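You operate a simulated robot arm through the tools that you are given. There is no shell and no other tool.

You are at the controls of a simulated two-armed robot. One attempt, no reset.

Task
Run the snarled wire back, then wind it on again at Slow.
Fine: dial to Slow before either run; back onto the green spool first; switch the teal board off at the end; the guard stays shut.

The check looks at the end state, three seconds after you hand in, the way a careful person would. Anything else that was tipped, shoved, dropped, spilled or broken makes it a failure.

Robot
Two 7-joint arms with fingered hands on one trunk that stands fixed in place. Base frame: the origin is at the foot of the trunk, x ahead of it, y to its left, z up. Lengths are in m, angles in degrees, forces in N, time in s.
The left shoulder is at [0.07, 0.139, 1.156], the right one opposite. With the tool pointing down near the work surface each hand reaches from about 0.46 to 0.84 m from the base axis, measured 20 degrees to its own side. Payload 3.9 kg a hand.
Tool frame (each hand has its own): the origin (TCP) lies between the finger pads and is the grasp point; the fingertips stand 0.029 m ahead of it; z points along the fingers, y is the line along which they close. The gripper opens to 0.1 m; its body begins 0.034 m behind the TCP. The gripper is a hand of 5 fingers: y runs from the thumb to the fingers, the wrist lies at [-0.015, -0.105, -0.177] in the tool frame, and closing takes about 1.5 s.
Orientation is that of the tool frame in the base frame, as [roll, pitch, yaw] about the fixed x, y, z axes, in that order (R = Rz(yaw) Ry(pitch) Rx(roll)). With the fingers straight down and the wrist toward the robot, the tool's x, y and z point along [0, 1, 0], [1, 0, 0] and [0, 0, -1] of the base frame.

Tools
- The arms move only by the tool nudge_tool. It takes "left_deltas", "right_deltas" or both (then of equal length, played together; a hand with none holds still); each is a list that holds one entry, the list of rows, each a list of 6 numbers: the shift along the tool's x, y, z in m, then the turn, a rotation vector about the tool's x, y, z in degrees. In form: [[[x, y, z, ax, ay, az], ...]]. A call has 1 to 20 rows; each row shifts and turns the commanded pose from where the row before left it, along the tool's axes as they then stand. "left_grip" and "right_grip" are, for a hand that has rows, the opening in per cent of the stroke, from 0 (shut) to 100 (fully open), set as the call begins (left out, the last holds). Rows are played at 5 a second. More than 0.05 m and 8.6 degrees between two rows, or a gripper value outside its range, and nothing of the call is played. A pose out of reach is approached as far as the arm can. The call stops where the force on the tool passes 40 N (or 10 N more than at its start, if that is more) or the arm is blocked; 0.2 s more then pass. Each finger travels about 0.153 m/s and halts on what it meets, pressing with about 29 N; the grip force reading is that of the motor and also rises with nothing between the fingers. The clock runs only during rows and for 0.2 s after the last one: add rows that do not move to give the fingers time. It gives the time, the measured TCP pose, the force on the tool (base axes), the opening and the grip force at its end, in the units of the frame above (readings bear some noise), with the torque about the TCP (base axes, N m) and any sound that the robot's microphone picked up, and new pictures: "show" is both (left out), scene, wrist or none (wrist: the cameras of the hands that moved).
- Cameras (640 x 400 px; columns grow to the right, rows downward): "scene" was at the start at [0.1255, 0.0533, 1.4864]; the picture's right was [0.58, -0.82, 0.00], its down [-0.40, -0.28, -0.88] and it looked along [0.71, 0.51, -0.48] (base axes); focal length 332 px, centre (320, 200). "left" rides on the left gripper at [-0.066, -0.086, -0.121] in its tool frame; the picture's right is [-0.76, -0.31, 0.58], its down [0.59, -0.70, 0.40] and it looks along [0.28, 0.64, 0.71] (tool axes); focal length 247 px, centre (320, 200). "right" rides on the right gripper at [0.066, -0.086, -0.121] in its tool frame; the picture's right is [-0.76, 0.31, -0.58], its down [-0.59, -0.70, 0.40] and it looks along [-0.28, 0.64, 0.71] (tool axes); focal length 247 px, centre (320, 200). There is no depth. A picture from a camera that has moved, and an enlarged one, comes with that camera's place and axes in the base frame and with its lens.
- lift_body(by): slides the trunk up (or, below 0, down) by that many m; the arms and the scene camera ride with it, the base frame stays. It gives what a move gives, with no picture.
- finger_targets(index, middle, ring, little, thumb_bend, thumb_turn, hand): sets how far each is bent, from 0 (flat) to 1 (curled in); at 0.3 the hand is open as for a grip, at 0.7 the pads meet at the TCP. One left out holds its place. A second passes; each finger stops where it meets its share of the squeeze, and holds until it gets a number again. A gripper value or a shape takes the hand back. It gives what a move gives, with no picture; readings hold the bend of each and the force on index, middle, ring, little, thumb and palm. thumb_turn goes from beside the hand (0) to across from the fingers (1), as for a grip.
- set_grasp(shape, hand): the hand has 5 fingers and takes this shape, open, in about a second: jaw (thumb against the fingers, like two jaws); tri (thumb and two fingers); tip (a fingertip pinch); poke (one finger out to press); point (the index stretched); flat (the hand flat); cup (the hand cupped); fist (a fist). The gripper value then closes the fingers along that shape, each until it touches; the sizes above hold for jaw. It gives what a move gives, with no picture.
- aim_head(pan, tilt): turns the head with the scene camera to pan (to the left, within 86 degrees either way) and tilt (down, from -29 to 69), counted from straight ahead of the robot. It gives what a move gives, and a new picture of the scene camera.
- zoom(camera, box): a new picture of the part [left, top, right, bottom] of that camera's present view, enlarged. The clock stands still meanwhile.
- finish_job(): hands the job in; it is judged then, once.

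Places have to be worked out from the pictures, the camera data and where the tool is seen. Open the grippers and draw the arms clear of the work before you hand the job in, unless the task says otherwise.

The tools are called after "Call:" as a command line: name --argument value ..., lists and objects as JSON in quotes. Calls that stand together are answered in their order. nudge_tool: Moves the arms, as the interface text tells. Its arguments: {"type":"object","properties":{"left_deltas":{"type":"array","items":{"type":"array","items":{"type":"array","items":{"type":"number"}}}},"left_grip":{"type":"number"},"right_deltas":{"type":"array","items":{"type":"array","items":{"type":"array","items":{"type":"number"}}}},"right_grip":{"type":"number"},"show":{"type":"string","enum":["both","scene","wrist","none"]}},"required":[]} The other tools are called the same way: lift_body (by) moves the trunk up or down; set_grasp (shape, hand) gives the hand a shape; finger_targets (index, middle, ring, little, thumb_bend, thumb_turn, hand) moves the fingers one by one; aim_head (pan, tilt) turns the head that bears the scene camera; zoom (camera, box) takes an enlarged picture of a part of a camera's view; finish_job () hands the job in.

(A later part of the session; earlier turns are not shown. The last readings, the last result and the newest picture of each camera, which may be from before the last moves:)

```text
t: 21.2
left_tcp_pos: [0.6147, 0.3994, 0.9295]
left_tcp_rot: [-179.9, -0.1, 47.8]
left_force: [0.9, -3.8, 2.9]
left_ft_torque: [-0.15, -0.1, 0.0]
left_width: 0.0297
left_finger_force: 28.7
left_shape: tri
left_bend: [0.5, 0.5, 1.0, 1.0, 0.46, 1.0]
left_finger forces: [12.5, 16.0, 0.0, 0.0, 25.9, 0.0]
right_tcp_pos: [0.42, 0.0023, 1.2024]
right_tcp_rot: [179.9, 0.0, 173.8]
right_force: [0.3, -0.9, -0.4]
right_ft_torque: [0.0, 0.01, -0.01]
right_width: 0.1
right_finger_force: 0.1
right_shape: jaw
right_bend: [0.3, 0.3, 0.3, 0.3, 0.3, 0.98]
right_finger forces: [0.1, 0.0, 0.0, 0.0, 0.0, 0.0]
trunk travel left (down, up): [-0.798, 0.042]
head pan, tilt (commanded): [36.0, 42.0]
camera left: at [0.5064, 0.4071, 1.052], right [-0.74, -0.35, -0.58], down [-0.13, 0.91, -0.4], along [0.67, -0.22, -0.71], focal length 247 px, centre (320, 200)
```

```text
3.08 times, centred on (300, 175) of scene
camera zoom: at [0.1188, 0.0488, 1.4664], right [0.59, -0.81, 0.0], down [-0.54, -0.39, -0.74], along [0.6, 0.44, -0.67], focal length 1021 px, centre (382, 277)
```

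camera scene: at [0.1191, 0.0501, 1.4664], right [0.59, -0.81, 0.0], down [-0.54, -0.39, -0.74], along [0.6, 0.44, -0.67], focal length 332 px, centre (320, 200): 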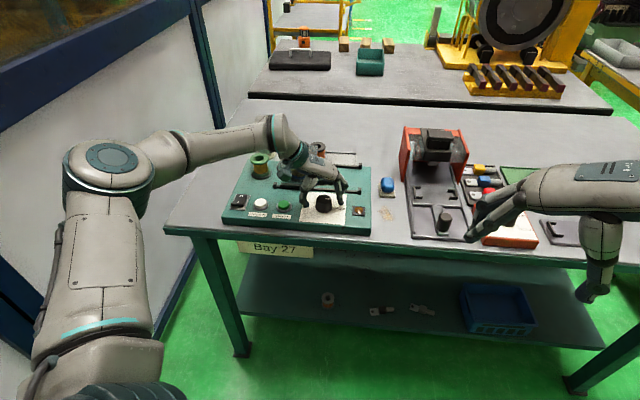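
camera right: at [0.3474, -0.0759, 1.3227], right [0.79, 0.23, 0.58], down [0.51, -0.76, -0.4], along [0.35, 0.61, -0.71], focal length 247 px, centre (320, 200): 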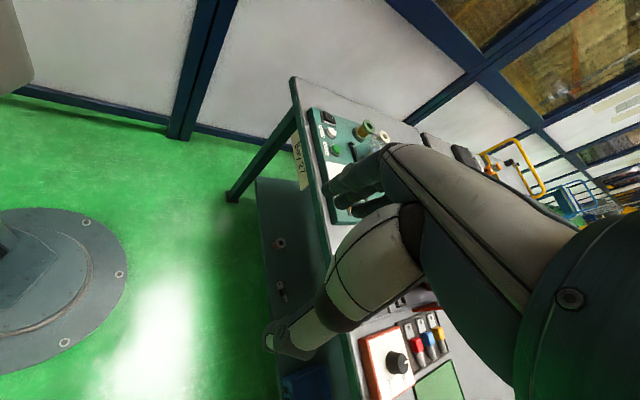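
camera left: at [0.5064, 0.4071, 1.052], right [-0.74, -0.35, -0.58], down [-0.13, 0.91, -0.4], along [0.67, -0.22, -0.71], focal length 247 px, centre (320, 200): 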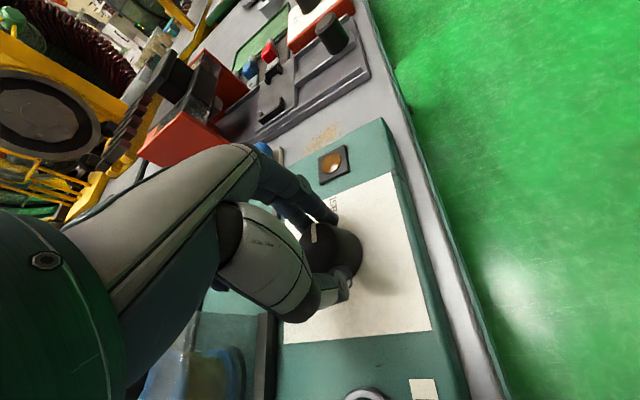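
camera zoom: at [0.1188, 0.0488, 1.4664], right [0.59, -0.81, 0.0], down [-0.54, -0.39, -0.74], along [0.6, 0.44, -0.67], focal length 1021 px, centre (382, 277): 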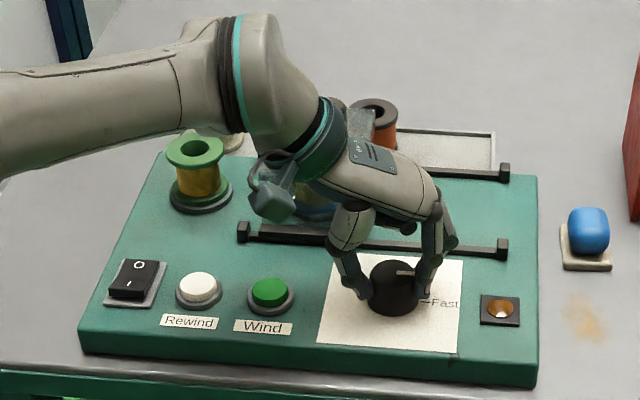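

The grip is firm and balanced (28 N each side, 0.030 m wide). I turn the knob counter-clockwise, first a short trial of 12°.

Call:
nudge_tool --left_deltas '[[[0, 0, 0, 0, 0, -6], [0, 0, 0, 0, 0, -6], [0, 0, 0, 0, 0, 0]]]' --show "wrist"

Call:
zoom --camera "left" --box '[220, 170, 420, 300]'

```text
t: 22.1
left_tcp_pos: [0.615, 0.397, 0.9311]
left_tcp_rot: [-179.9, 0.0, 59.9]
left_force: [3.7, -6.6, 3.6]
left_ft_torque: [-0.2, -0.18, 0.0]
left_width: 0.0296
left_finger_force: 28.5
left_shape: tri
left_bend: [0.5, 0.5, 1.0, 1.0, 0.46, 1.0]
left_finger forces: [14.3, 16.8, 0.0, 0.1, 25.9, 0.0]
right_tcp_pos: [0.4212, 0.0008, 1.2017]
right_tcp_rot: [180.0, 0.0, 173.8]
right_force: [0.7, -0.3, 0.4]
right_ft_torque: [0.0, -0.06, 0.03]
right_width: 0.0997
right_finger_force: 0.1
right_shape: jaw
right_bend: [0.3, 0.3, 0.3, 0.3, 0.3, 0.98]
right_finger forces: [0.1, 0.0, 0.0, 0.1, 0.1, 0.0]
trunk travel left (down, up): [-0.798, 0.042]
head pan, tilt (commanded): [36.0, 42.0]
camera left: at [0.5073, 0.3841, 1.052], right [-0.65, -0.5, -0.58], down [-0.31, 0.86, -0.4], along [0.7, -0.08, -0.71], focal length 247 px, centre (320, 200)
```

left: 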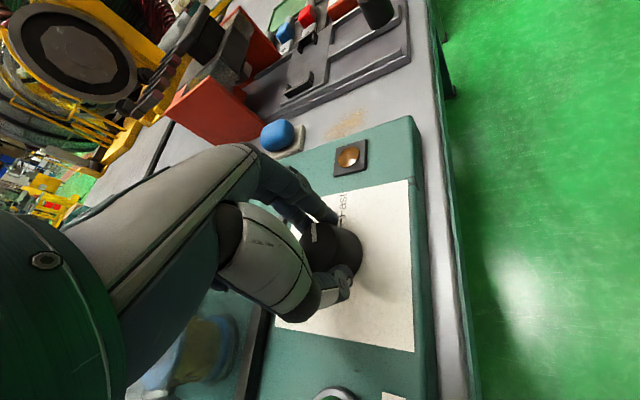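

```text
3.08 times, centred on (320, 235) of left
camera zoom: at [0.5073, 0.3841, 1.052], right [-0.65, -0.5, -0.58], down [-0.31, 0.86, -0.4], along [0.7, -0.08, -0.71], focal length 760 px, centre (320, 92)
```

zoom: 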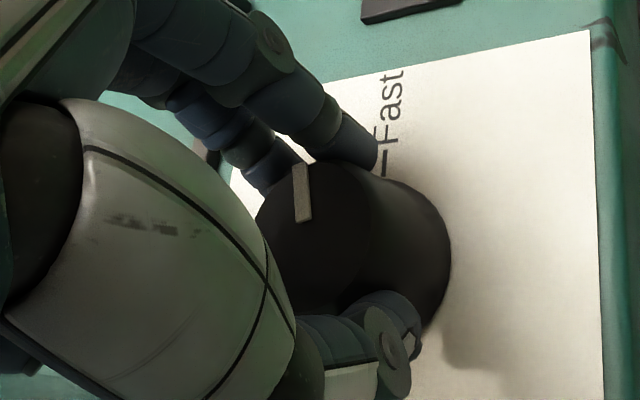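

The pointer stays fixed relative to the hand while the plate turns in the view, so the knob is turning with the grip. I continue to about yaw 95.

Call:
nudge_tool --left_deltas '[[[0, 0, 0, 0, 0, -6], [0, 0, 0, 0, 0, -6], [0, 0, 0, 0, 0, -6], [0, 0, 0, 0, 0, -6], [0, 0, 0, 0, 0, -6], [0, 0, 0, 0, 0, -5], [0, 0, 0, 0, 0, 0]]]' --show "wrist"

Call:
zoom --camera "left" --box '[220, 170, 420, 300]'

Call:
zoom --camera "scene" --box '[220, 110, 380, 240]'

```text
t: 23.6
left_tcp_pos: [0.6152, 0.3968, 0.9318]
left_tcp_rot: [179.8, -0.2, 94.9]
left_force: [4.9, -6.5, 3.2]
left_ft_torque: [-0.1, -0.17, -0.02]
left_width: 0.0303
left_finger_force: 29.1
left_shape: tri
left_bend: [0.49, 0.49, 1.0, 1.0, 0.46, 1.0]
left_finger forces: [16.6, 15.8, 0.1, 0.0, 26.1, 0.1]
left hand out of reach, approached as far as the arm can: row 4
right_tcp_pos: [0.4219, 0.0016, 1.2013]
right_tcp_rot: [179.9, 0.1, 173.8]
right_force: [-0.5, -0.2, -0.1]
right_ft_torque: [0.03, 0.02, 0.0]
right_width: 0.0997
right_finger_force: 0.0
right_shape: jaw
right_bend: [0.3, 0.3, 0.3, 0.3, 0.3, 0.98]
right_finger forces: [0.0, 0.0, 0.0, 0.1, 0.0, 0.0]
trunk travel left (down, up): [-0.798, 0.042]
head pan, tilt (commanded): [36.0, 42.0]
camera left: at [0.5352, 0.3248, 1.0516], right [-0.24, -0.78, -0.58], down [-0.75, 0.53, -0.4], along [0.62, 0.34, -0.71], focal length 247 px, centre (320, 200)
```

left: 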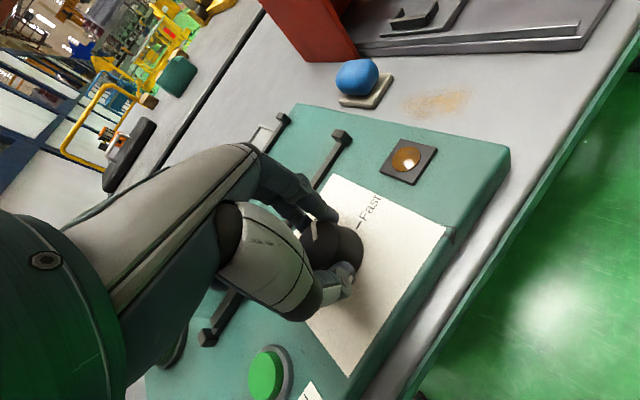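

```text
3.08 times, centred on (320, 235) of left
camera zoom: at [0.5352, 0.3248, 1.0516], right [-0.24, -0.78, -0.58], down [-0.75, 0.53, -0.4], along [0.62, 0.34, -0.71], focal length 760 px, centre (320, 92)
```

zoom: 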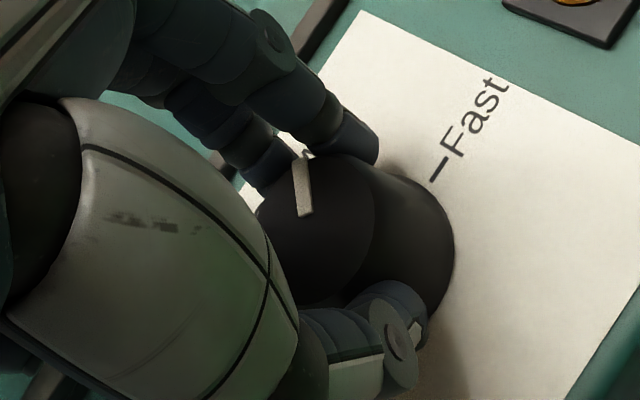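

```text
3.08 times, centred on (300, 175) of scene
camera zoom: at [0.1198, 0.0477, 1.4664], right [0.59, -0.81, 0.0], down [-0.54, -0.39, -0.74], along [0.6, 0.44, -0.67], focal length 1021 px, centre (382, 277)
```

zoom: 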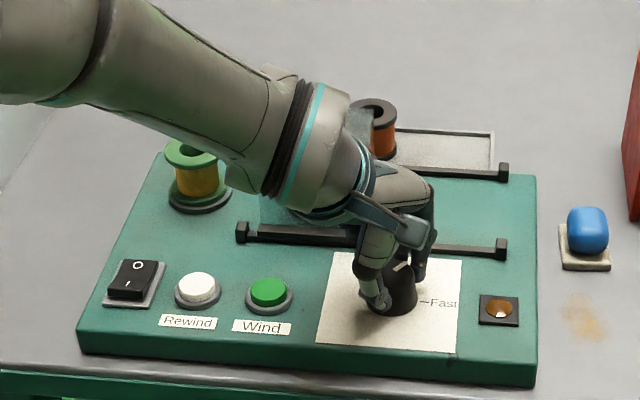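

The knob has turned about 47° with the hand. I open the fingers, turn the hand back clockwise around the knob without touching it, and check before gripping again.

Call:
nudge_tool --left_deltas '[[[0, 0, 0, 0, 0, 0], [0, 0, 0, 0, 0, 0], [0, 0, 0, 0, 0, 0], [0, 0, 0, 0, 0, 0], [0, 0, 0, 0, 0, 0]]]' --left_grip 75 --show "wrist"

```text
t: 24.9
left_tcp_pos: [0.6136, 0.4003, 0.9303]
left_tcp_rot: [-180.0, 0.0, 94.8]
left_force: [0.4, 0.0, 0.4]
left_ft_torque: [0.02, 0.0, 0.01]
left_width: 0.0748
left_finger_force: 0.0
left_shape: tri
left_bend: [0.39, 0.34, 0.99, 0.99, 0.31, 0.99]
left_finger forces: [0.1, 0.0, 0.0, 0.0, 0.0, 0.0]
right_tcp_pos: [0.4212, 0.0026, 1.2016]
right_tcp_rot: [-179.9, 0.0, 173.8]
right_force: [0.2, -0.2, 0.8]
right_ft_torque: [-0.03, 0.01, 0.02]
right_width: 0.1
right_finger_force: 0.1
right_shape: jaw
right_bend: [0.3, 0.3, 0.3, 0.3, 0.3, 0.98]
right_finger forces: [0.0, 0.0, 0.1, 0.0, 0.1, 0.0]
trunk travel left (down, up): [-0.798, 0.042]
head pan, tilt (commanded): [36.0, 42.0]
camera left: at [0.5343, 0.3268, 1.051], right [-0.24, -0.78, -0.58], down [-0.75, 0.53, -0.4], along [0.62, 0.34, -0.71], focal length 247 px, centre (320, 200)
```

left: 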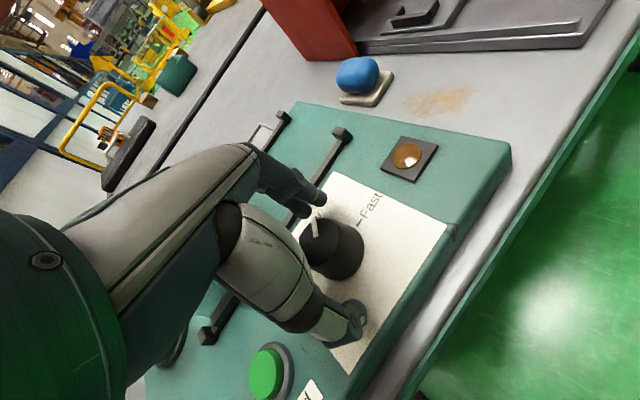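

The fingers are free and the pointer stayed put. I turn the hand back 48°, shift about 3 mm to centre better on the knob, and look.

Call:
nudge_tool --left_deltas '[[[0, 0, 0, 0, 0, 8], [0, 0, 0, 0, 0, 8], [0, 0, 0, 0, 0, 8], [0, 0, 0, 0, 0, 8], [0, 0, 0, 0, 0, 8], [0, 0, 0, 0, 0, 8], [-0.001, 0.003, 0.001, 0, 0, 0], [0, 0, 0, 0, 0, 0]]]' --show "wrist"

Call:
zoom --camera "left" --box '[220, 170, 420, 300]'

Call:
zoom --camera "scene" --box '[220, 110, 380, 240]'

```text
t: 26.6
left_tcp_pos: [0.6142, 0.3967, 0.9293]
left_tcp_rot: [-179.9, 0.0, 46.7]
left_force: [0.3, -0.3, 0.8]
left_ft_torque: [-0.03, 0.0, -0.04]
left_width: 0.0745
left_finger_force: 0.1
left_shape: tri
left_bend: [0.39, 0.34, 0.99, 0.99, 0.3, 0.99]
left_finger forces: [0.0, 0.0, 0.0, 0.0, 0.0, 0.0]
right_tcp_pos: [0.4203, 0.0022, 1.2015]
right_tcp_rot: [-180.0, 0.0, 173.8]
right_force: [-0.1, 0.2, 0.0]
right_ft_torque: [-0.02, 0.02, -0.02]
right_width: 0.0997
right_finger_force: 0.1
right_shape: jaw
right_bend: [0.3, 0.3, 0.3, 0.3, 0.3, 0.98]
right_finger forces: [0.0, 0.0, 0.1, 0.0, 0.0, 0.0]
trunk travel left (down, up): [-0.798, 0.042]
head pan, tilt (commanded): [36.0, 42.0]
camera left: at [0.508, 0.4076, 1.0502], right [-0.74, -0.34, -0.58], down [-0.11, 0.91, -0.4], along [0.66, -0.23, -0.71], focal length 247 px, centre (320, 200)
```

left: 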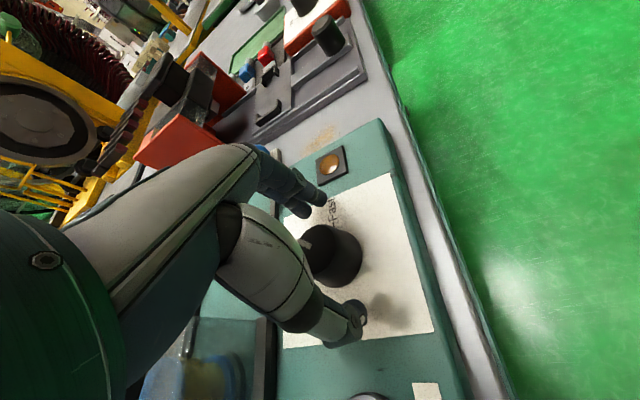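

```text
3.08 times, centred on (320, 235) of left
camera zoom: at [0.508, 0.4076, 1.0502], right [-0.74, -0.34, -0.58], down [-0.11, 0.91, -0.4], along [0.66, -0.23, -0.71], focal length 760 px, centre (320, 92)
```

zoom: 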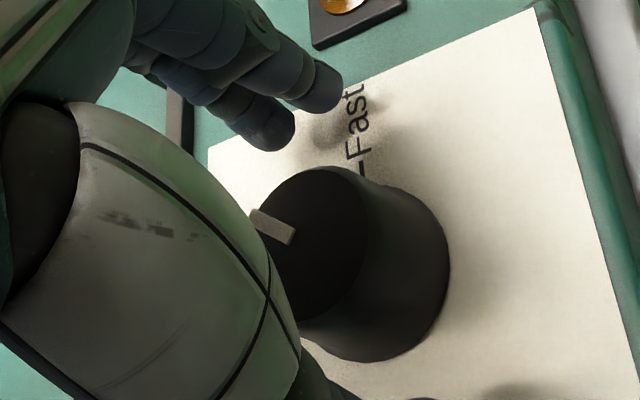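

```text
3.08 times, centred on (300, 175) of scene
camera zoom: at [0.119, 0.0499, 1.4664], right [0.59, -0.81, 0.0], down [-0.54, -0.39, -0.74], along [0.6, 0.44, -0.67], focal length 1021 px, centre (382, 277)
```

zoom: 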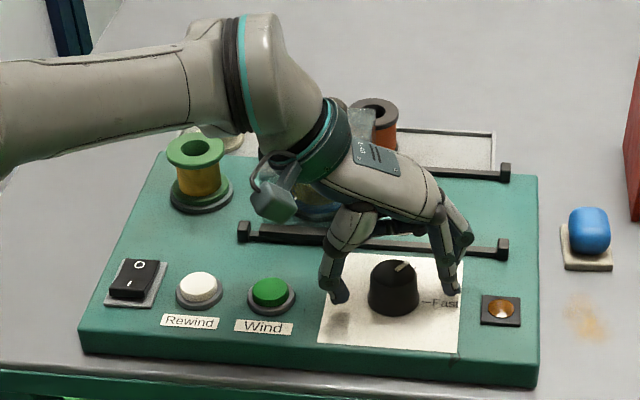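

The pointer now stands at about −14°, so 44° more brings it to Slow at +30°. I grip the knob again.

Call:
nudge_tool --left_deltas '[[[0, 0, 0, 0, 0, 0], [0, 0, 0, 0, 0, 0], [0, 0, 0, 0, 0, 0], [0, 0, 0, 0, 0, 0], [0, 0, 0, 0, 0, 0], [0, 0, 0, 0, 0, 0], [0, 0, 0, 0, 0, 0]]]' --left_grip 15 --show "none"

Call:
nudge_tool --left_deltas '[[[0, 0, 0, 0, 0, -6], [0, 0, 0, 0, 0, -6], [0, 0, 0, 0, 0, -6], [0, 0, 0, 0, 0, -6], [0, 0, 0, 0, 0, -6], [0, 0, 0, 0, 0, -6], [0, 0, 0, 0, 0, -6], [0, 0, 0, 0, 0, -2], [0, 0, 0, 0, 0, 0]]]' --show "wrist"

Call:
zoom --camera "left" --box '[220, 170, 420, 300]'

Call:
zoom --camera "scene" --box '[220, 110, 380, 240]'

```text
t: 28.2
left_tcp_pos: [0.614, 0.3964, 0.9295]
left_tcp_rot: [-179.9, 0.0, 46.8]
left_force: [-1.7, -1.8, -2.5]
left_ft_torque: [-0.06, 0.01, -0.03]
left_width: 0.0305
left_finger_force: 29.6
left_shape: tri
left_bend: [0.75, 0.51, 1.0, 1.0, 0.45, 1.0]
left_finger forces: [11.5, 13.2, 0.0, 0.0, 26.1, 0.0]
right_tcp_pos: [0.4212, 0.0032, 1.2017]
right_tcp_rot: [-180.0, 0.0, 173.8]
right_force: [-0.4, 1.2, -0.6]
right_ft_torque: [-0.03, 0.0, -0.02]
right_width: 0.1
right_finger_force: 0.1
right_shape: jaw
right_bend: [0.3, 0.3, 0.3, 0.3, 0.3, 0.98]
right_finger forces: [0.0, 0.0, 0.0, 0.0, 0.1, 0.0]
trunk travel left (down, up): [-0.798, 0.042]
head pan, tilt (commanded): [36.0, 42.0]
```

```text
t: 30.2
left_tcp_pos: [0.6142, 0.395, 0.9296]
left_tcp_rot: [-179.9, -0.2, 90.8]
left_force: [4.1, -9.0, -4.1]
left_ft_torque: [-0.19, -0.21, -0.27]
left_width: 0.0299
left_finger_force: 29.4
left_shape: tri
left_bend: [0.75, 0.5, 1.0, 1.0, 0.45, 1.0]
left_finger forces: [14.3, 16.9, 0.0, 0.0, 25.4, 0.0]
right_tcp_pos: [0.4216, 0.0015, 1.2011]
right_tcp_rot: [179.9, -0.1, 173.8]
right_force: [0.6, -0.6, -0.5]
right_ft_torque: [-0.01, -0.02, 0.03]
right_width: 0.1
right_finger_force: 0.1
right_shape: jaw
right_bend: [0.3, 0.3, 0.3, 0.3, 0.3, 0.98]
right_finger forces: [0.0, 0.0, 0.0, 0.1, 0.0, 0.0]
trunk travel left (down, up): [-0.798, 0.042]
head pan, tilt (commanded): [36.0, 42.0]
camera left: at [0.5318, 0.328, 1.0501], right [-0.3, -0.76, -0.58], down [-0.71, 0.58, -0.4], along [0.64, 0.29, -0.71], focal length 247 px, centre (320, 200)
```

left: 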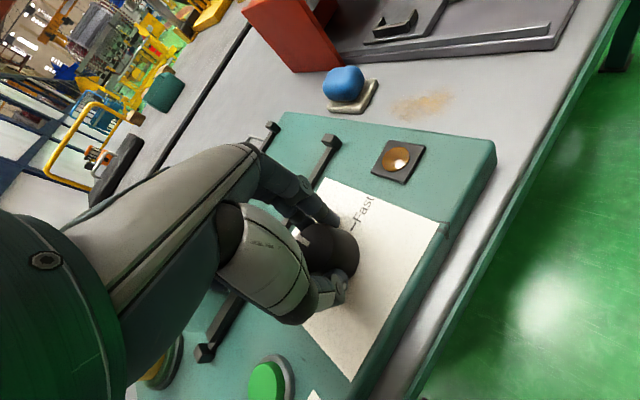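

```text
3.08 times, centred on (320, 235) of left
camera zoom: at [0.5318, 0.328, 1.0501], right [-0.3, -0.76, -0.58], down [-0.71, 0.58, -0.4], along [0.64, 0.29, -0.71], focal length 760 px, centre (320, 92)
```

zoom: 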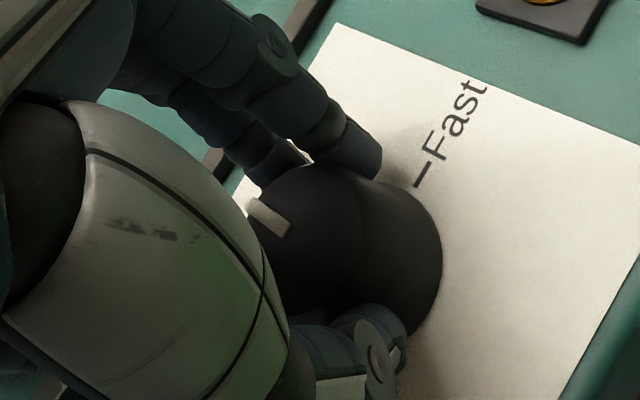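

```text
3.08 times, centred on (300, 175) of scene
camera zoom: at [0.1206, 0.0481, 1.4663], right [0.59, -0.81, 0.0], down [-0.54, -0.39, -0.74], along [0.6, 0.44, -0.67], focal length 1021 px, centre (382, 277)
```

zoom: 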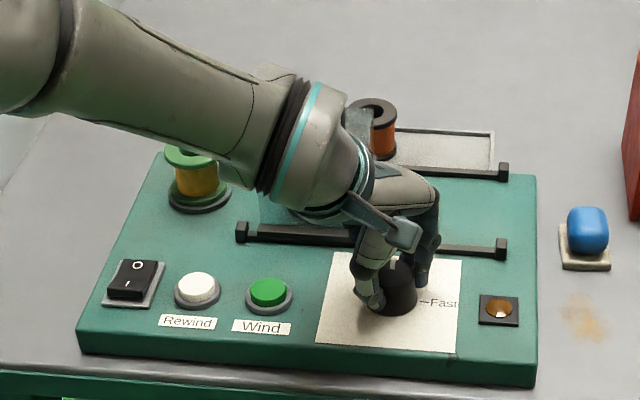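

The pointer now computes to about +30°, on Slow, and the torque reading of −0.27 N m suggests the stop there. I release, rise clear and look at the dial.

Call:
nudge_tool --left_deltas '[[[0, 0, 0, 0, 0, 0], [0, 0, 0, 0, 0, 0], [0, 0, 0, 0, 0, 0], [0, 0, 0, 0, 0, 0], [0, 0, 0, 0, 0, 0], [0, 0, -0.03, 0, 0, 0], [0, 0, -0.03, 0, 0, 0], [0, 0, -0.03, 0, 0, 0], [0, -0.015, -0.01, 0, 0, 8], [0, -0.015, -0.01, 0, 0, 8]]]' --left_grip 80 --show "both"

Call:
zoom --camera "left" --box '[320, 200, 460, 300]'

Call:
zoom --camera "scene" --box '[280, 180, 380, 240]'

```text
t: 32.5
left_tcp_pos: [0.5848, 0.3987, 1.0395]
left_tcp_rot: [-180.0, -0.1, 74.7]
left_force: [0.8, 0.1, -0.1]
left_ft_torque: [0.02, 0.01, 0.03]
left_width: 0.0798
left_finger_force: 0.0
left_shape: tri
left_bend: [0.38, 0.33, 0.99, 0.99, 0.3, 0.99]
left_finger forces: [0.1, 0.0, 0.1, 0.1, 0.1, 0.0]
right_tcp_pos: [0.4214, 0.0029, 1.2018]
right_tcp_rot: [-180.0, 0.0, 173.9]
right_force: [-0.3, -0.4, 1.0]
right_ft_torque: [0.01, -0.02, 0.03]
right_width: 0.0997
right_finger_force: 0.2
right_shape: jaw
right_bend: [0.3, 0.3, 0.3, 0.3, 0.3, 0.98]
right_finger forces: [0.0, 0.0, 0.0, 0.0, 0.0, 0.0]
trunk travel left (down, up): [-0.798, 0.042]
head pan, tilt (commanded): [36.0, 42.0]
camera scene: at [0.1183, 0.051, 1.4664], right [0.59, -0.81, 0.0], down [-0.54, -0.39, -0.74], along [0.6, 0.44, -0.67], focal length 332 px, centre (320, 200)
camera left: at [0.4857, 0.3575, 1.1603], right [-0.5, -0.65, -0.58], down [-0.52, 0.75, -0.4], along [0.69, 0.11, -0.71], focal length 247 px, centre (320, 200)
```

scene: 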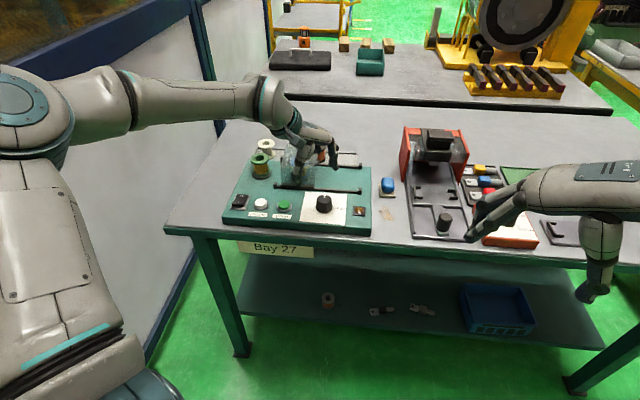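
left: 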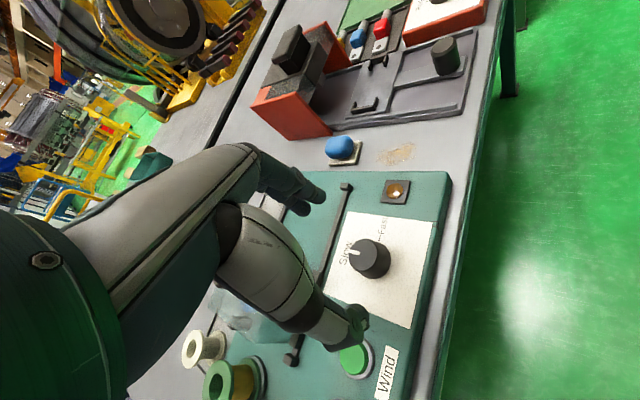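

```text
4.00 times, centred on (390, 250) of left
camera zoom: at [0.4857, 0.3575, 1.1603], right [-0.5, -0.65, -0.58], down [-0.52, 0.75, -0.4], along [0.69, 0.11, -0.71], focal length 988 px, centre (40, 0)
```

zoom: 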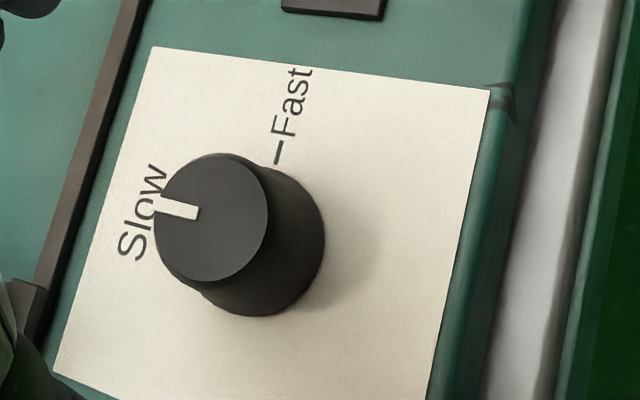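

```text
6.40 times, centred on (330, 210) of scene
camera zoom: at [0.1183, 0.051, 1.4664], right [0.59, -0.81, 0.0], down [-0.54, -0.39, -0.74], along [0.6, 0.44, -0.67], focal length 2123 px, centre (256, 136)
```

zoom: 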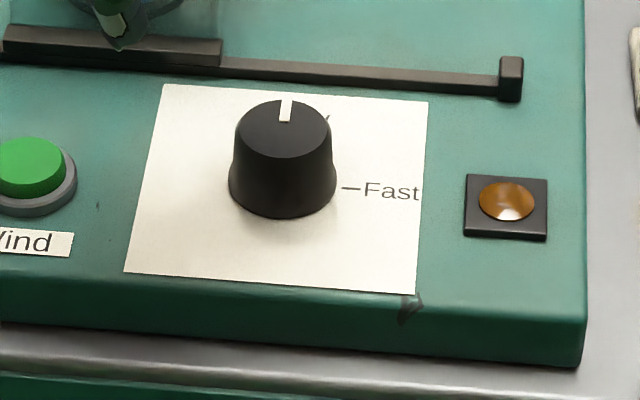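

The dial now points squarely at Slow. Next I shape the left hand to a one-finger poke for the switch and buttons and look at where the fingertip comes to lie.

Call:
set_grasp --hand "left" --shape "poke"

Call:
nudge_tool --left_deltas '[[[0.02, -0.025, -0.01, 0, 0, 0], [0.02, -0.025, -0.01, 0, 0, 0]]]' --show "both"

Call:
zoom --camera "scene" --box '[210, 100, 370, 230]'

Call:
zoom --camera "left" --box '[220, 170, 480, 330]'

```text
t: 33.4
left_tcp_pos: [0.5869, 0.3973, 1.0394]
left_tcp_rot: [180.0, -0.1, 74.9]
left_force: [0.0, -0.5, -0.6]
left_ft_torque: [-0.02, 0.02, 0.0]
left_width: 0.0
left_finger_force: 0.1
left_shape: poke
left_bend: [0.7, 0.7, 0.99, 0.99, 1.0, 1.0]
left_finger forces: [0.0, 0.1, 0.0, 0.0, 0.0, 0.2]
right_tcp_pos: [0.4212, 0.0023, 1.2019]
right_tcp_rot: [179.9, 0.0, 173.8]
right_force: [0.4, -1.0, 0.3]
right_ft_torque: [0.01, 0.01, 0.01]
right_width: 0.0999
right_finger_force: 0.1
right_shape: jaw
right_bend: [0.3, 0.3, 0.3, 0.3, 0.3, 0.98]
right_finger forces: [0.0, 0.1, 0.1, 0.0, 0.0, 0.0]
trunk travel left (down, up): [-0.798, 0.042]
head pan, tilt (commanded): [36.0, 42.0]
```

```text
t: 34.0
left_tcp_pos: [0.5492, 0.4423, 1.0557]
left_tcp_rot: [-179.4, 0.4, 74.0]
left_force: [0.5, -0.6, -0.1]
left_ft_torque: [0.04, -0.03, -0.01]
left_width: 0.0
left_finger_force: 0.1
left_shape: poke
left_bend: [0.7, 0.7, 0.99, 0.99, 1.0, 1.0]
left_finger forces: [0.1, 0.0, 0.0, 0.0, 0.0, 0.1]
left hand out of reach, approached as far as the arm can: row 2
right_tcp_pos: [0.4201, 0.0023, 1.2013]
right_tcp_rot: [180.0, 0.0, 173.8]
right_force: [-0.1, 0.7, -1.4]
right_ft_torque: [0.01, 0.0, -0.03]
right_width: 0.0997
right_finger_force: 0.1
right_shape: jaw
right_bend: [0.3, 0.3, 0.3, 0.3, 0.3, 0.98]
right_finger forces: [0.1, 0.0, 0.0, 0.1, 0.0, 0.0]
trunk travel left (down, up): [-0.798, 0.042]
head pan, tilt (commanded): [36.0, 42.0]
camera scene: at [0.1185, 0.0491, 1.4664], right [0.59, -0.81, 0.0], down [-0.54, -0.39, -0.74], along [0.6, 0.44, -0.67], focal length 332 px, centre (320, 200)
camera left: at [0.45, 0.4024, 1.1779], right [-0.51, -0.65, -0.57], down [-0.52, 0.76, -0.4], along [0.69, 0.09, -0.72], focal length 247 px, centre (320, 200)
```

scene: 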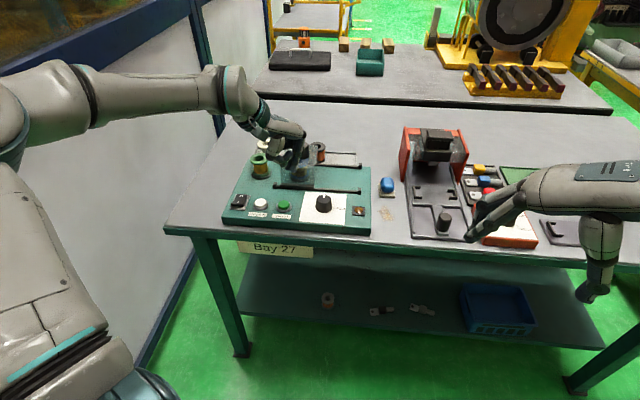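
left: 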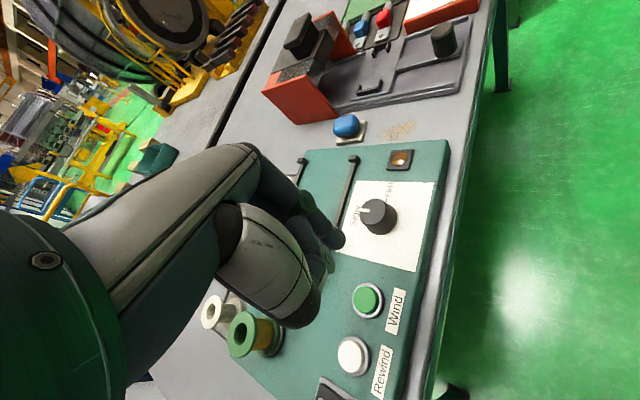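

```text
3.08 times, centred on (290, 165) of scene
camera zoom: at [0.1185, 0.0491, 1.4664], right [0.59, -0.81, 0.0], down [-0.54, -0.39, -0.74], along [0.6, 0.44, -0.67], focal length 1021 px, centre (412, 308)
```

zoom: 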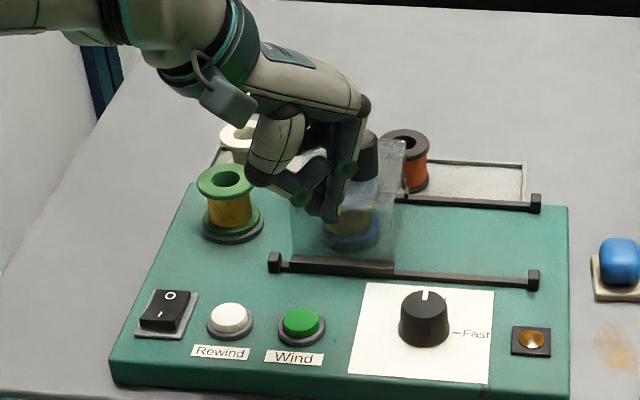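

```text
2.46 times, centred on (350, 250) of left
camera zoom: at [0.45, 0.4024, 1.1779], right [-0.51, -0.65, -0.57], down [-0.52, 0.76, -0.4], along [0.69, 0.09, -0.72], focal length 608 px, centre (246, 77)
```

zoom: 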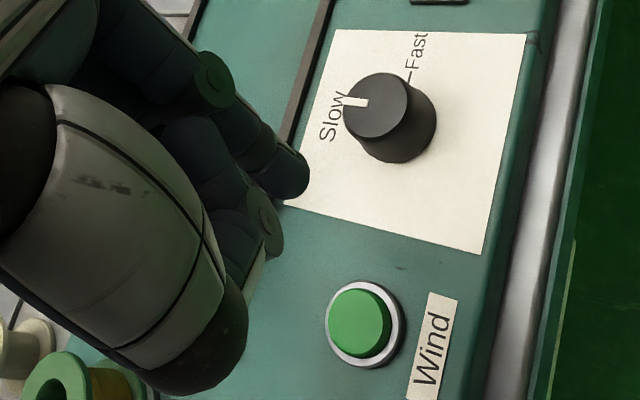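

The poke shape leaves both index and middle half-extended. I curl the middle finger fully so only the index tip stands out, as the switch and buttons are about 5–6 cm apart.

Call:
finger_targets --hand "left" --index 0.6 --middle 1.0 --ring 1.0 --little 1.0 --thumb_bend 1.0 --thumb_turn 1.0

Call:
nudge_tool --left_deltas '[[[0.02, -0.015, 0.005, -0.3, 0.2, 0], [0.02, -0.015, 0.005, -0.3, 0.2, 0], [0.02, -0.015, 0, 0, 0, 0], [0.02, -0.005, 0, 0, 0, 0]]]' --show "both"

Call:
zoom --camera "left" --box '[220, 170, 480, 330]'

Call:
zoom --camera "scene" --box '[210, 100, 370, 230]'

```text
t: 35.0
left_tcp_pos: [0.5495, 0.4428, 1.0542]
left_tcp_rot: [-179.5, 0.5, 74.0]
left_force: [0.4, 0.4, 0.7]
left_ft_torque: [0.0, -0.05, 0.02]
left_width: 0.0244
left_finger_force: 0.0
left_shape: fingers
left_bend: [0.39, 0.98, 0.99, 1.0, 1.0, 1.0]
left_finger forces: [0.0, 0.0, 0.1, 0.0, 0.0, 0.1]
right_tcp_pos: [0.4204, 0.0027, 1.202]
right_tcp_rot: [-180.0, 0.0, 173.9]
right_force: [0.1, -0.8, -0.4]
right_ft_torque: [-0.01, 0.01, -0.01]
right_width: 0.0996
right_finger_force: 0.1
right_shape: jaw
right_bend: [0.3, 0.3, 0.3, 0.3, 0.3, 0.98]
right_finger forces: [0.0, 0.1, 0.0, 0.0, 0.1, 0.1]
trunk travel left (down, up): [-0.798, 0.042]
head pan, tilt (commanded): [36.0, 42.0]
```

```text
t: 36.0
left_tcp_pos: [0.5209, 0.5422, 1.0475]
left_tcp_rot: [179.4, -0.5, 74.8]
left_force: [0.4, 0.3, -0.6]
left_ft_torque: [0.0, 0.01, -0.04]
left_width: 0.0242
left_finger_force: 0.0
left_shape: fingers
left_bend: [0.39, 0.98, 0.99, 1.0, 1.0, 1.0]
left_finger forces: [0.1, 0.1, 0.0, 0.0, 0.0, 0.0]
right_tcp_pos: [0.4204, 0.0027, 1.2013]
right_tcp_rot: [-180.0, 0.1, 173.9]
right_force: [-0.4, 1.1, 0.6]
right_ft_torque: [0.02, -0.04, -0.03]
right_width: 0.1
right_finger_force: 0.0
right_shape: jaw
right_bend: [0.3, 0.3, 0.3, 0.3, 0.3, 0.98]
right_finger forces: [0.1, 0.0, 0.0, 0.1, 0.0, 0.0]
trunk travel left (down, up): [-0.798, 0.042]
head pan, tilt (commanded): [36.0, 42.0]
camera scene: at [0.1191, 0.0514, 1.4663], right [0.59, -0.81, 0.0], down [-0.54, -0.39, -0.74], along [0.6, 0.44, -0.67], focal length 332 px, centre (320, 200)
camera left: at [0.4198, 0.5009, 1.168], right [-0.49, -0.65, -0.59], down [-0.52, 0.75, -0.4], along [0.7, 0.11, -0.7], focal length 247 px, centre (320, 200)
```

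scene: 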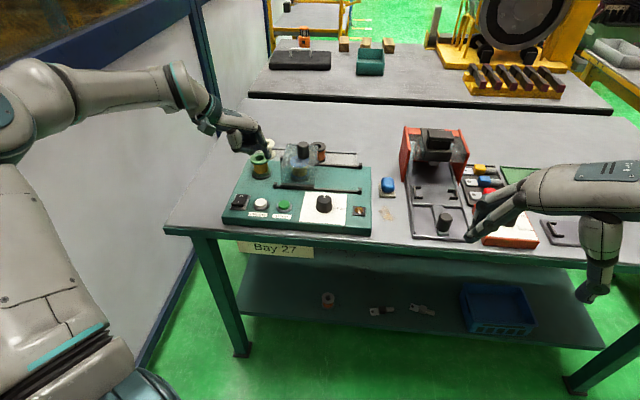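
left: 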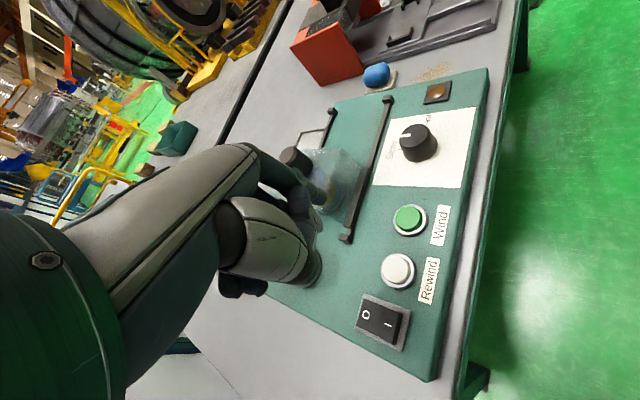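

```text
2.46 times, centred on (350, 250) of left
camera zoom: at [0.4198, 0.5009, 1.168], right [-0.49, -0.65, -0.59], down [-0.52, 0.75, -0.4], along [0.7, 0.11, -0.7], focal length 608 px, centre (246, 77)
```

zoom: 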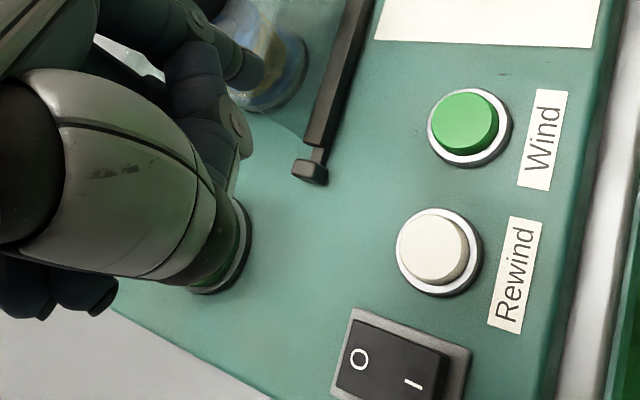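

```text
3.08 times, centred on (290, 165) of scene
camera zoom: at [0.1191, 0.0514, 1.4663], right [0.59, -0.81, 0.0], down [-0.54, -0.39, -0.74], along [0.6, 0.44, -0.67], focal length 1021 px, centre (412, 308)
```

zoom: 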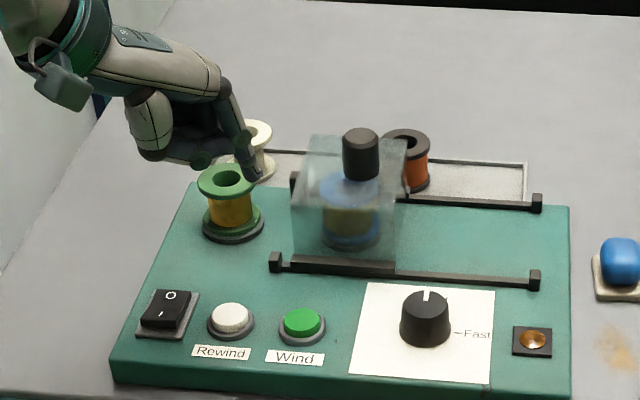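

The index now reads a bend of only 0.39, so its tip stands about 4 cm out along y and slopes. I command it more bent so that it points straight down at the TCP.

Call:
finger_targets --hand "left" --index 0.75

Call:
zoom --camera "left" --box '[220, 170, 480, 330]'

Call:
zoom --camera "scene" --box '[210, 100, 370, 230]'

```text
t: 37.0
left_tcp_pos: [0.5206, 0.5411, 1.0493]
left_tcp_rot: [179.4, -0.4, 74.8]
left_force: [-0.4, 0.3, -0.2]
left_ft_torque: [-0.02, 0.01, 0.01]
left_width: 0.021
left_finger_force: 0.0
left_shape: fingers
left_bend: [0.37, 0.98, 0.99, 1.0, 0.99, 1.0]
left_finger forces: [0.0, 0.1, 0.1, 0.0, 0.0, 0.0]
right_tcp_pos: [0.4203, 0.0028, 1.2015]
right_tcp_rot: [180.0, 0.0, 173.8]
right_force: [-1.0, 0.0, -0.1]
right_ft_torque: [0.02, -0.01, 0.01]
right_width: 0.0996
right_finger_force: 0.0
right_shape: jaw
right_bend: [0.3, 0.3, 0.3, 0.3, 0.3, 0.98]
right_finger forces: [0.0, 0.0, 0.0, 0.0, 0.0, 0.0]
trunk travel left (down, up): [-0.798, 0.042]
head pan, tilt (commanded): [36.0, 42.0]
```

```text
2.46 times, centred on (350, 250) of left
camera zoom: at [0.4198, 0.4995, 1.1687], right [-0.49, -0.65, -0.59], down [-0.52, 0.75, -0.4], along [0.7, 0.11, -0.7], focal length 608 px, centre (246, 77)
```

zoom: 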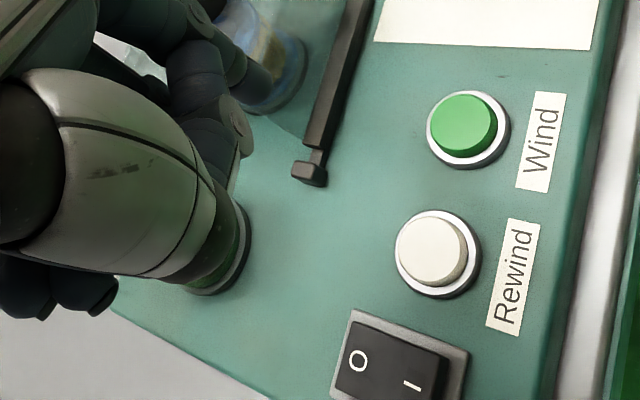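

```text
3.08 times, centred on (290, 165) of scene
camera zoom: at [0.1189, 0.05, 1.4664], right [0.59, -0.81, 0.0], down [-0.54, -0.39, -0.74], along [0.6, 0.44, -0.67], focal length 1021 px, centre (412, 308)
```

zoom: 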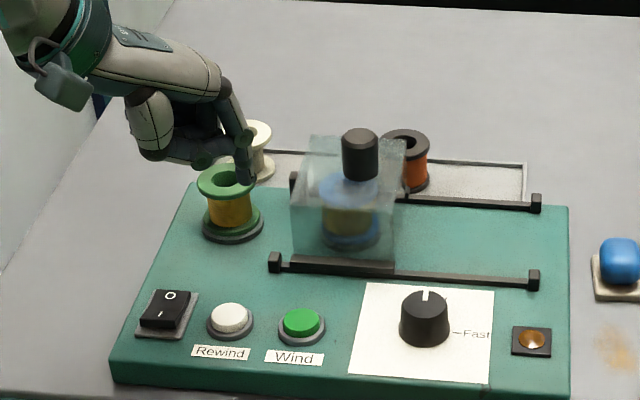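

I judge the index tip to be at tool offset (−0.012, 0.037, 0.024), by triangulating both cameras. The rocker's "I" mark is near [0.492, 0.573] with its raised end at about z 0.91, and Rewind is near [0.525, 0.529] and Wind near [0.555, 0.478], both with tops at about 0.908. I move to hover the index tip above the I end.

Call:
nudge_tool --left_deltas '[[[0.007, -0.0147, 0.012, 0.2, -0.13, 0], [0.007, -0.0147, 0.012, 0.2, -0.13, 0], [0.007, -0.0147, 0.012, 0.2, -0.14, 0], [0.007, -0.0147, 0.012, 0, 0, 0], [0.007, -0.0147, 0.012, 0, 0, 0]]]' --show "both"

Call:
zoom --camera "left" --box '[220, 150, 480, 310]'

Call:
zoom --camera "scene" --box '[180, 110, 340, 240]'

```text
t: 38.1
left_tcp_pos: [0.471, 0.6004, 0.9886]
left_tcp_rot: [-179.8, 0.0, 74.9]
left_force: [-0.5, -0.1, 0.2]
left_ft_torque: [0.0, -0.01, 0.0]
left_width: 0.0208
left_finger_force: 0.1
left_shape: fingers
left_bend: [0.37, 0.98, 0.99, 1.0, 0.99, 1.0]
left_finger forces: [0.0, 0.0, 0.0, 0.0, 0.1, 0.0]
left hand out of reach, approached as far as the arm can: row 3, 4, 5
right_tcp_pos: [0.4201, 0.0022, 1.2016]
right_tcp_rot: [-180.0, 0.1, 173.8]
right_force: [0.4, 0.3, -0.3]
right_ft_torque: [-0.01, 0.01, 0.01]
right_width: 0.0997
right_finger_force: 0.1
right_shape: jaw
right_bend: [0.3, 0.3, 0.3, 0.3, 0.3, 0.98]
right_finger forces: [0.0, 0.0, 0.0, 0.0, 0.0, 0.0]
trunk travel left (down, up): [-0.798, 0.042]
head pan, tilt (commanded): [36.0, 42.0]
camera scene: at [0.1189, 0.0506, 1.4664], right [0.59, -0.81, 0.0], down [-0.54, -0.39, -0.74], along [0.6, 0.44, -0.67], focal length 332 px, centre (320, 200)
camera left: at [0.3708, 0.5589, 1.1087], right [-0.5, -0.65, -0.58], down [-0.53, 0.75, -0.4], along [0.69, 0.11, -0.72], focal length 247 px, centre (320, 200)
```

scene: 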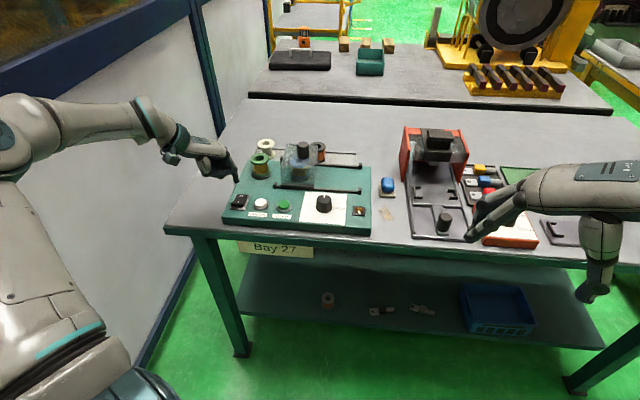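
left: 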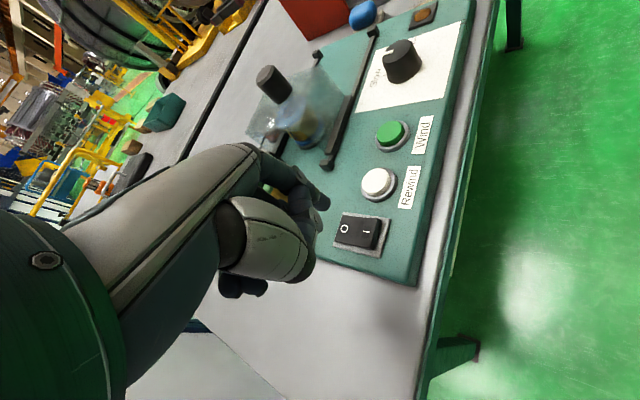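

```text
2.46 times, centred on (350, 230) of left
camera zoom: at [0.3708, 0.5589, 1.1087], right [-0.5, -0.65, -0.58], down [-0.53, 0.75, -0.4], along [0.69, 0.11, -0.72], focal length 608 px, centre (246, 126)
```

zoom: 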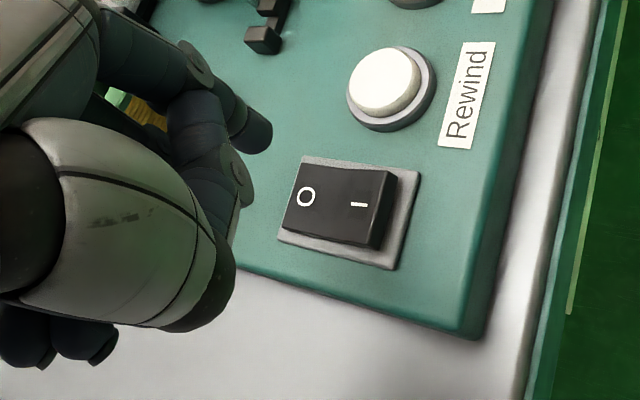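

```text
3.08 times, centred on (260, 175) of scene
camera zoom: at [0.1189, 0.0506, 1.4664], right [0.59, -0.81, 0.0], down [-0.54, -0.39, -0.74], along [0.6, 0.44, -0.67], focal length 1021 px, centre (505, 277)
```

zoom: 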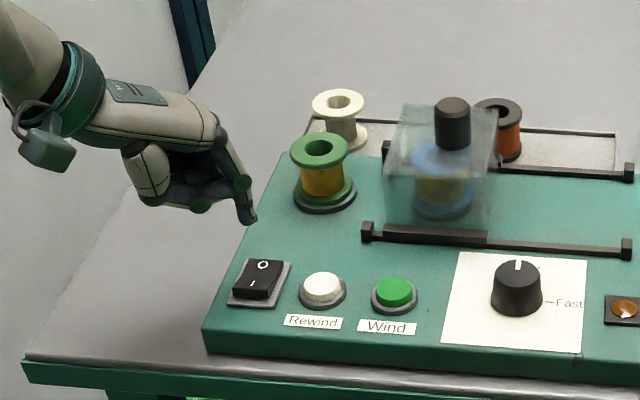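

The hand halted near [0.471, 0.600, 0.989]; at this spot yaw 75 twists the wrist too far the other way. I turn it to about yaw 95 and then move on over the I end, a little lower.

Call:
nudge_tool --left_deltas '[[[0, 0, 0, 0, 0, -6.7], [0, 0, 0, 0, 0, -6.7], [0, 0, 0, 0, 0, -6.7], [-0.0086, -0.0095, 0.005, 0, 0, 0], [-0.0085, -0.0095, 0.005, 0, 0, 0]]]' --show "both"

Call:
zoom --camera "left" --box '[220, 150, 480, 310]'

Call:
zoom --camera "scene" --box '[180, 110, 340, 240]'

```text
t: 39.4
left_tcp_pos: [0.4817, 0.5897, 0.9708]
left_tcp_rot: [-179.7, -0.2, 95.0]
left_force: [0.3, 0.0, -0.2]
left_ft_torque: [0.03, 0.0, 0.01]
left_width: 0.0209
left_finger_force: 0.0
left_shape: fingers
left_bend: [0.37, 0.98, 0.99, 1.0, 0.99, 1.0]
left_finger forces: [0.0, 0.1, 0.1, 0.0, 0.0, 0.1]
left hand out of reach, approached as far as the arm can: row 1, 2, 4, 5
right_tcp_pos: [0.4205, 0.0029, 1.2014]
right_tcp_rot: [179.9, 0.0, 173.8]
right_force: [-0.3, 0.5, -0.2]
right_ft_torque: [-0.02, 0.0, -0.02]
right_width: 0.1002
right_finger_force: 0.1
right_shape: jaw
right_bend: [0.3, 0.3, 0.3, 0.3, 0.3, 0.98]
right_finger forces: [0.1, 0.0, 0.0, 0.0, 0.0, 0.1]
trunk travel left (down, up): [-0.798, 0.042]
head pan, tilt (commanded): [36.0, 42.0]
camera scene: at [0.119, 0.0499, 1.4664], right [0.59, -0.81, 0.0], down [-0.54, -0.39, -0.74], along [0.6, 0.44, -0.67], focal length 332 px, centre (320, 200)
camera left: at [0.4031, 0.5164, 1.0913], right [-0.24, -0.78, -0.58], down [-0.75, 0.53, -0.39], along [0.61, 0.34, -0.71], focal length 247 px, centre (320, 200)
```

scene: 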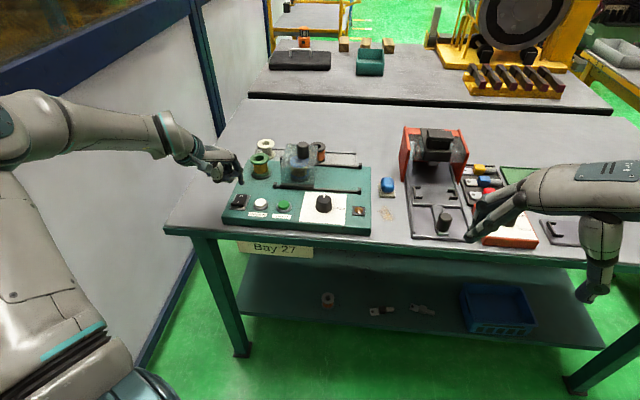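
left: 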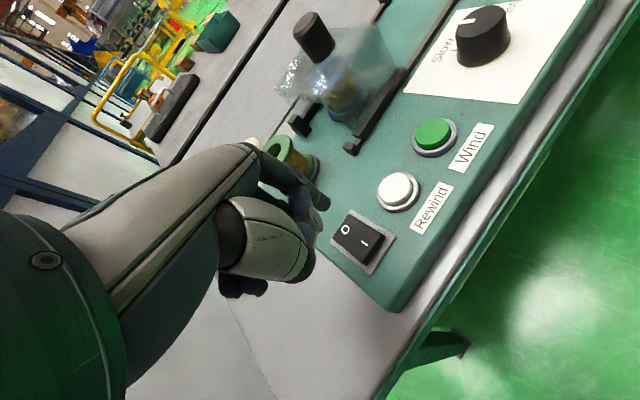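

```text
2.46 times, centred on (350, 230) of left
camera zoom: at [0.4031, 0.5164, 1.0913], right [-0.24, -0.78, -0.58], down [-0.75, 0.53, -0.39], along [0.61, 0.34, -0.71], focal length 608 px, centre (246, 126)
```

zoom: 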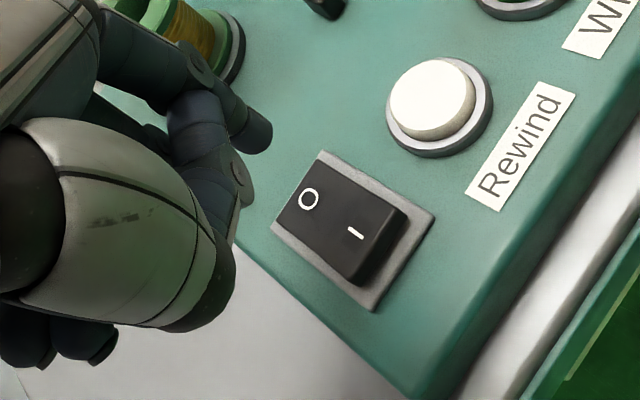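

```text
3.08 times, centred on (260, 175) of scene
camera zoom: at [0.119, 0.0499, 1.4664], right [0.59, -0.81, 0.0], down [-0.54, -0.39, -0.74], along [0.6, 0.44, -0.67], focal length 1021 px, centre (505, 277)
```

zoom: 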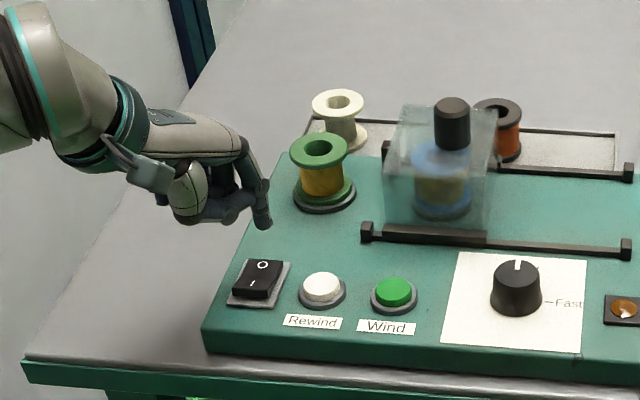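

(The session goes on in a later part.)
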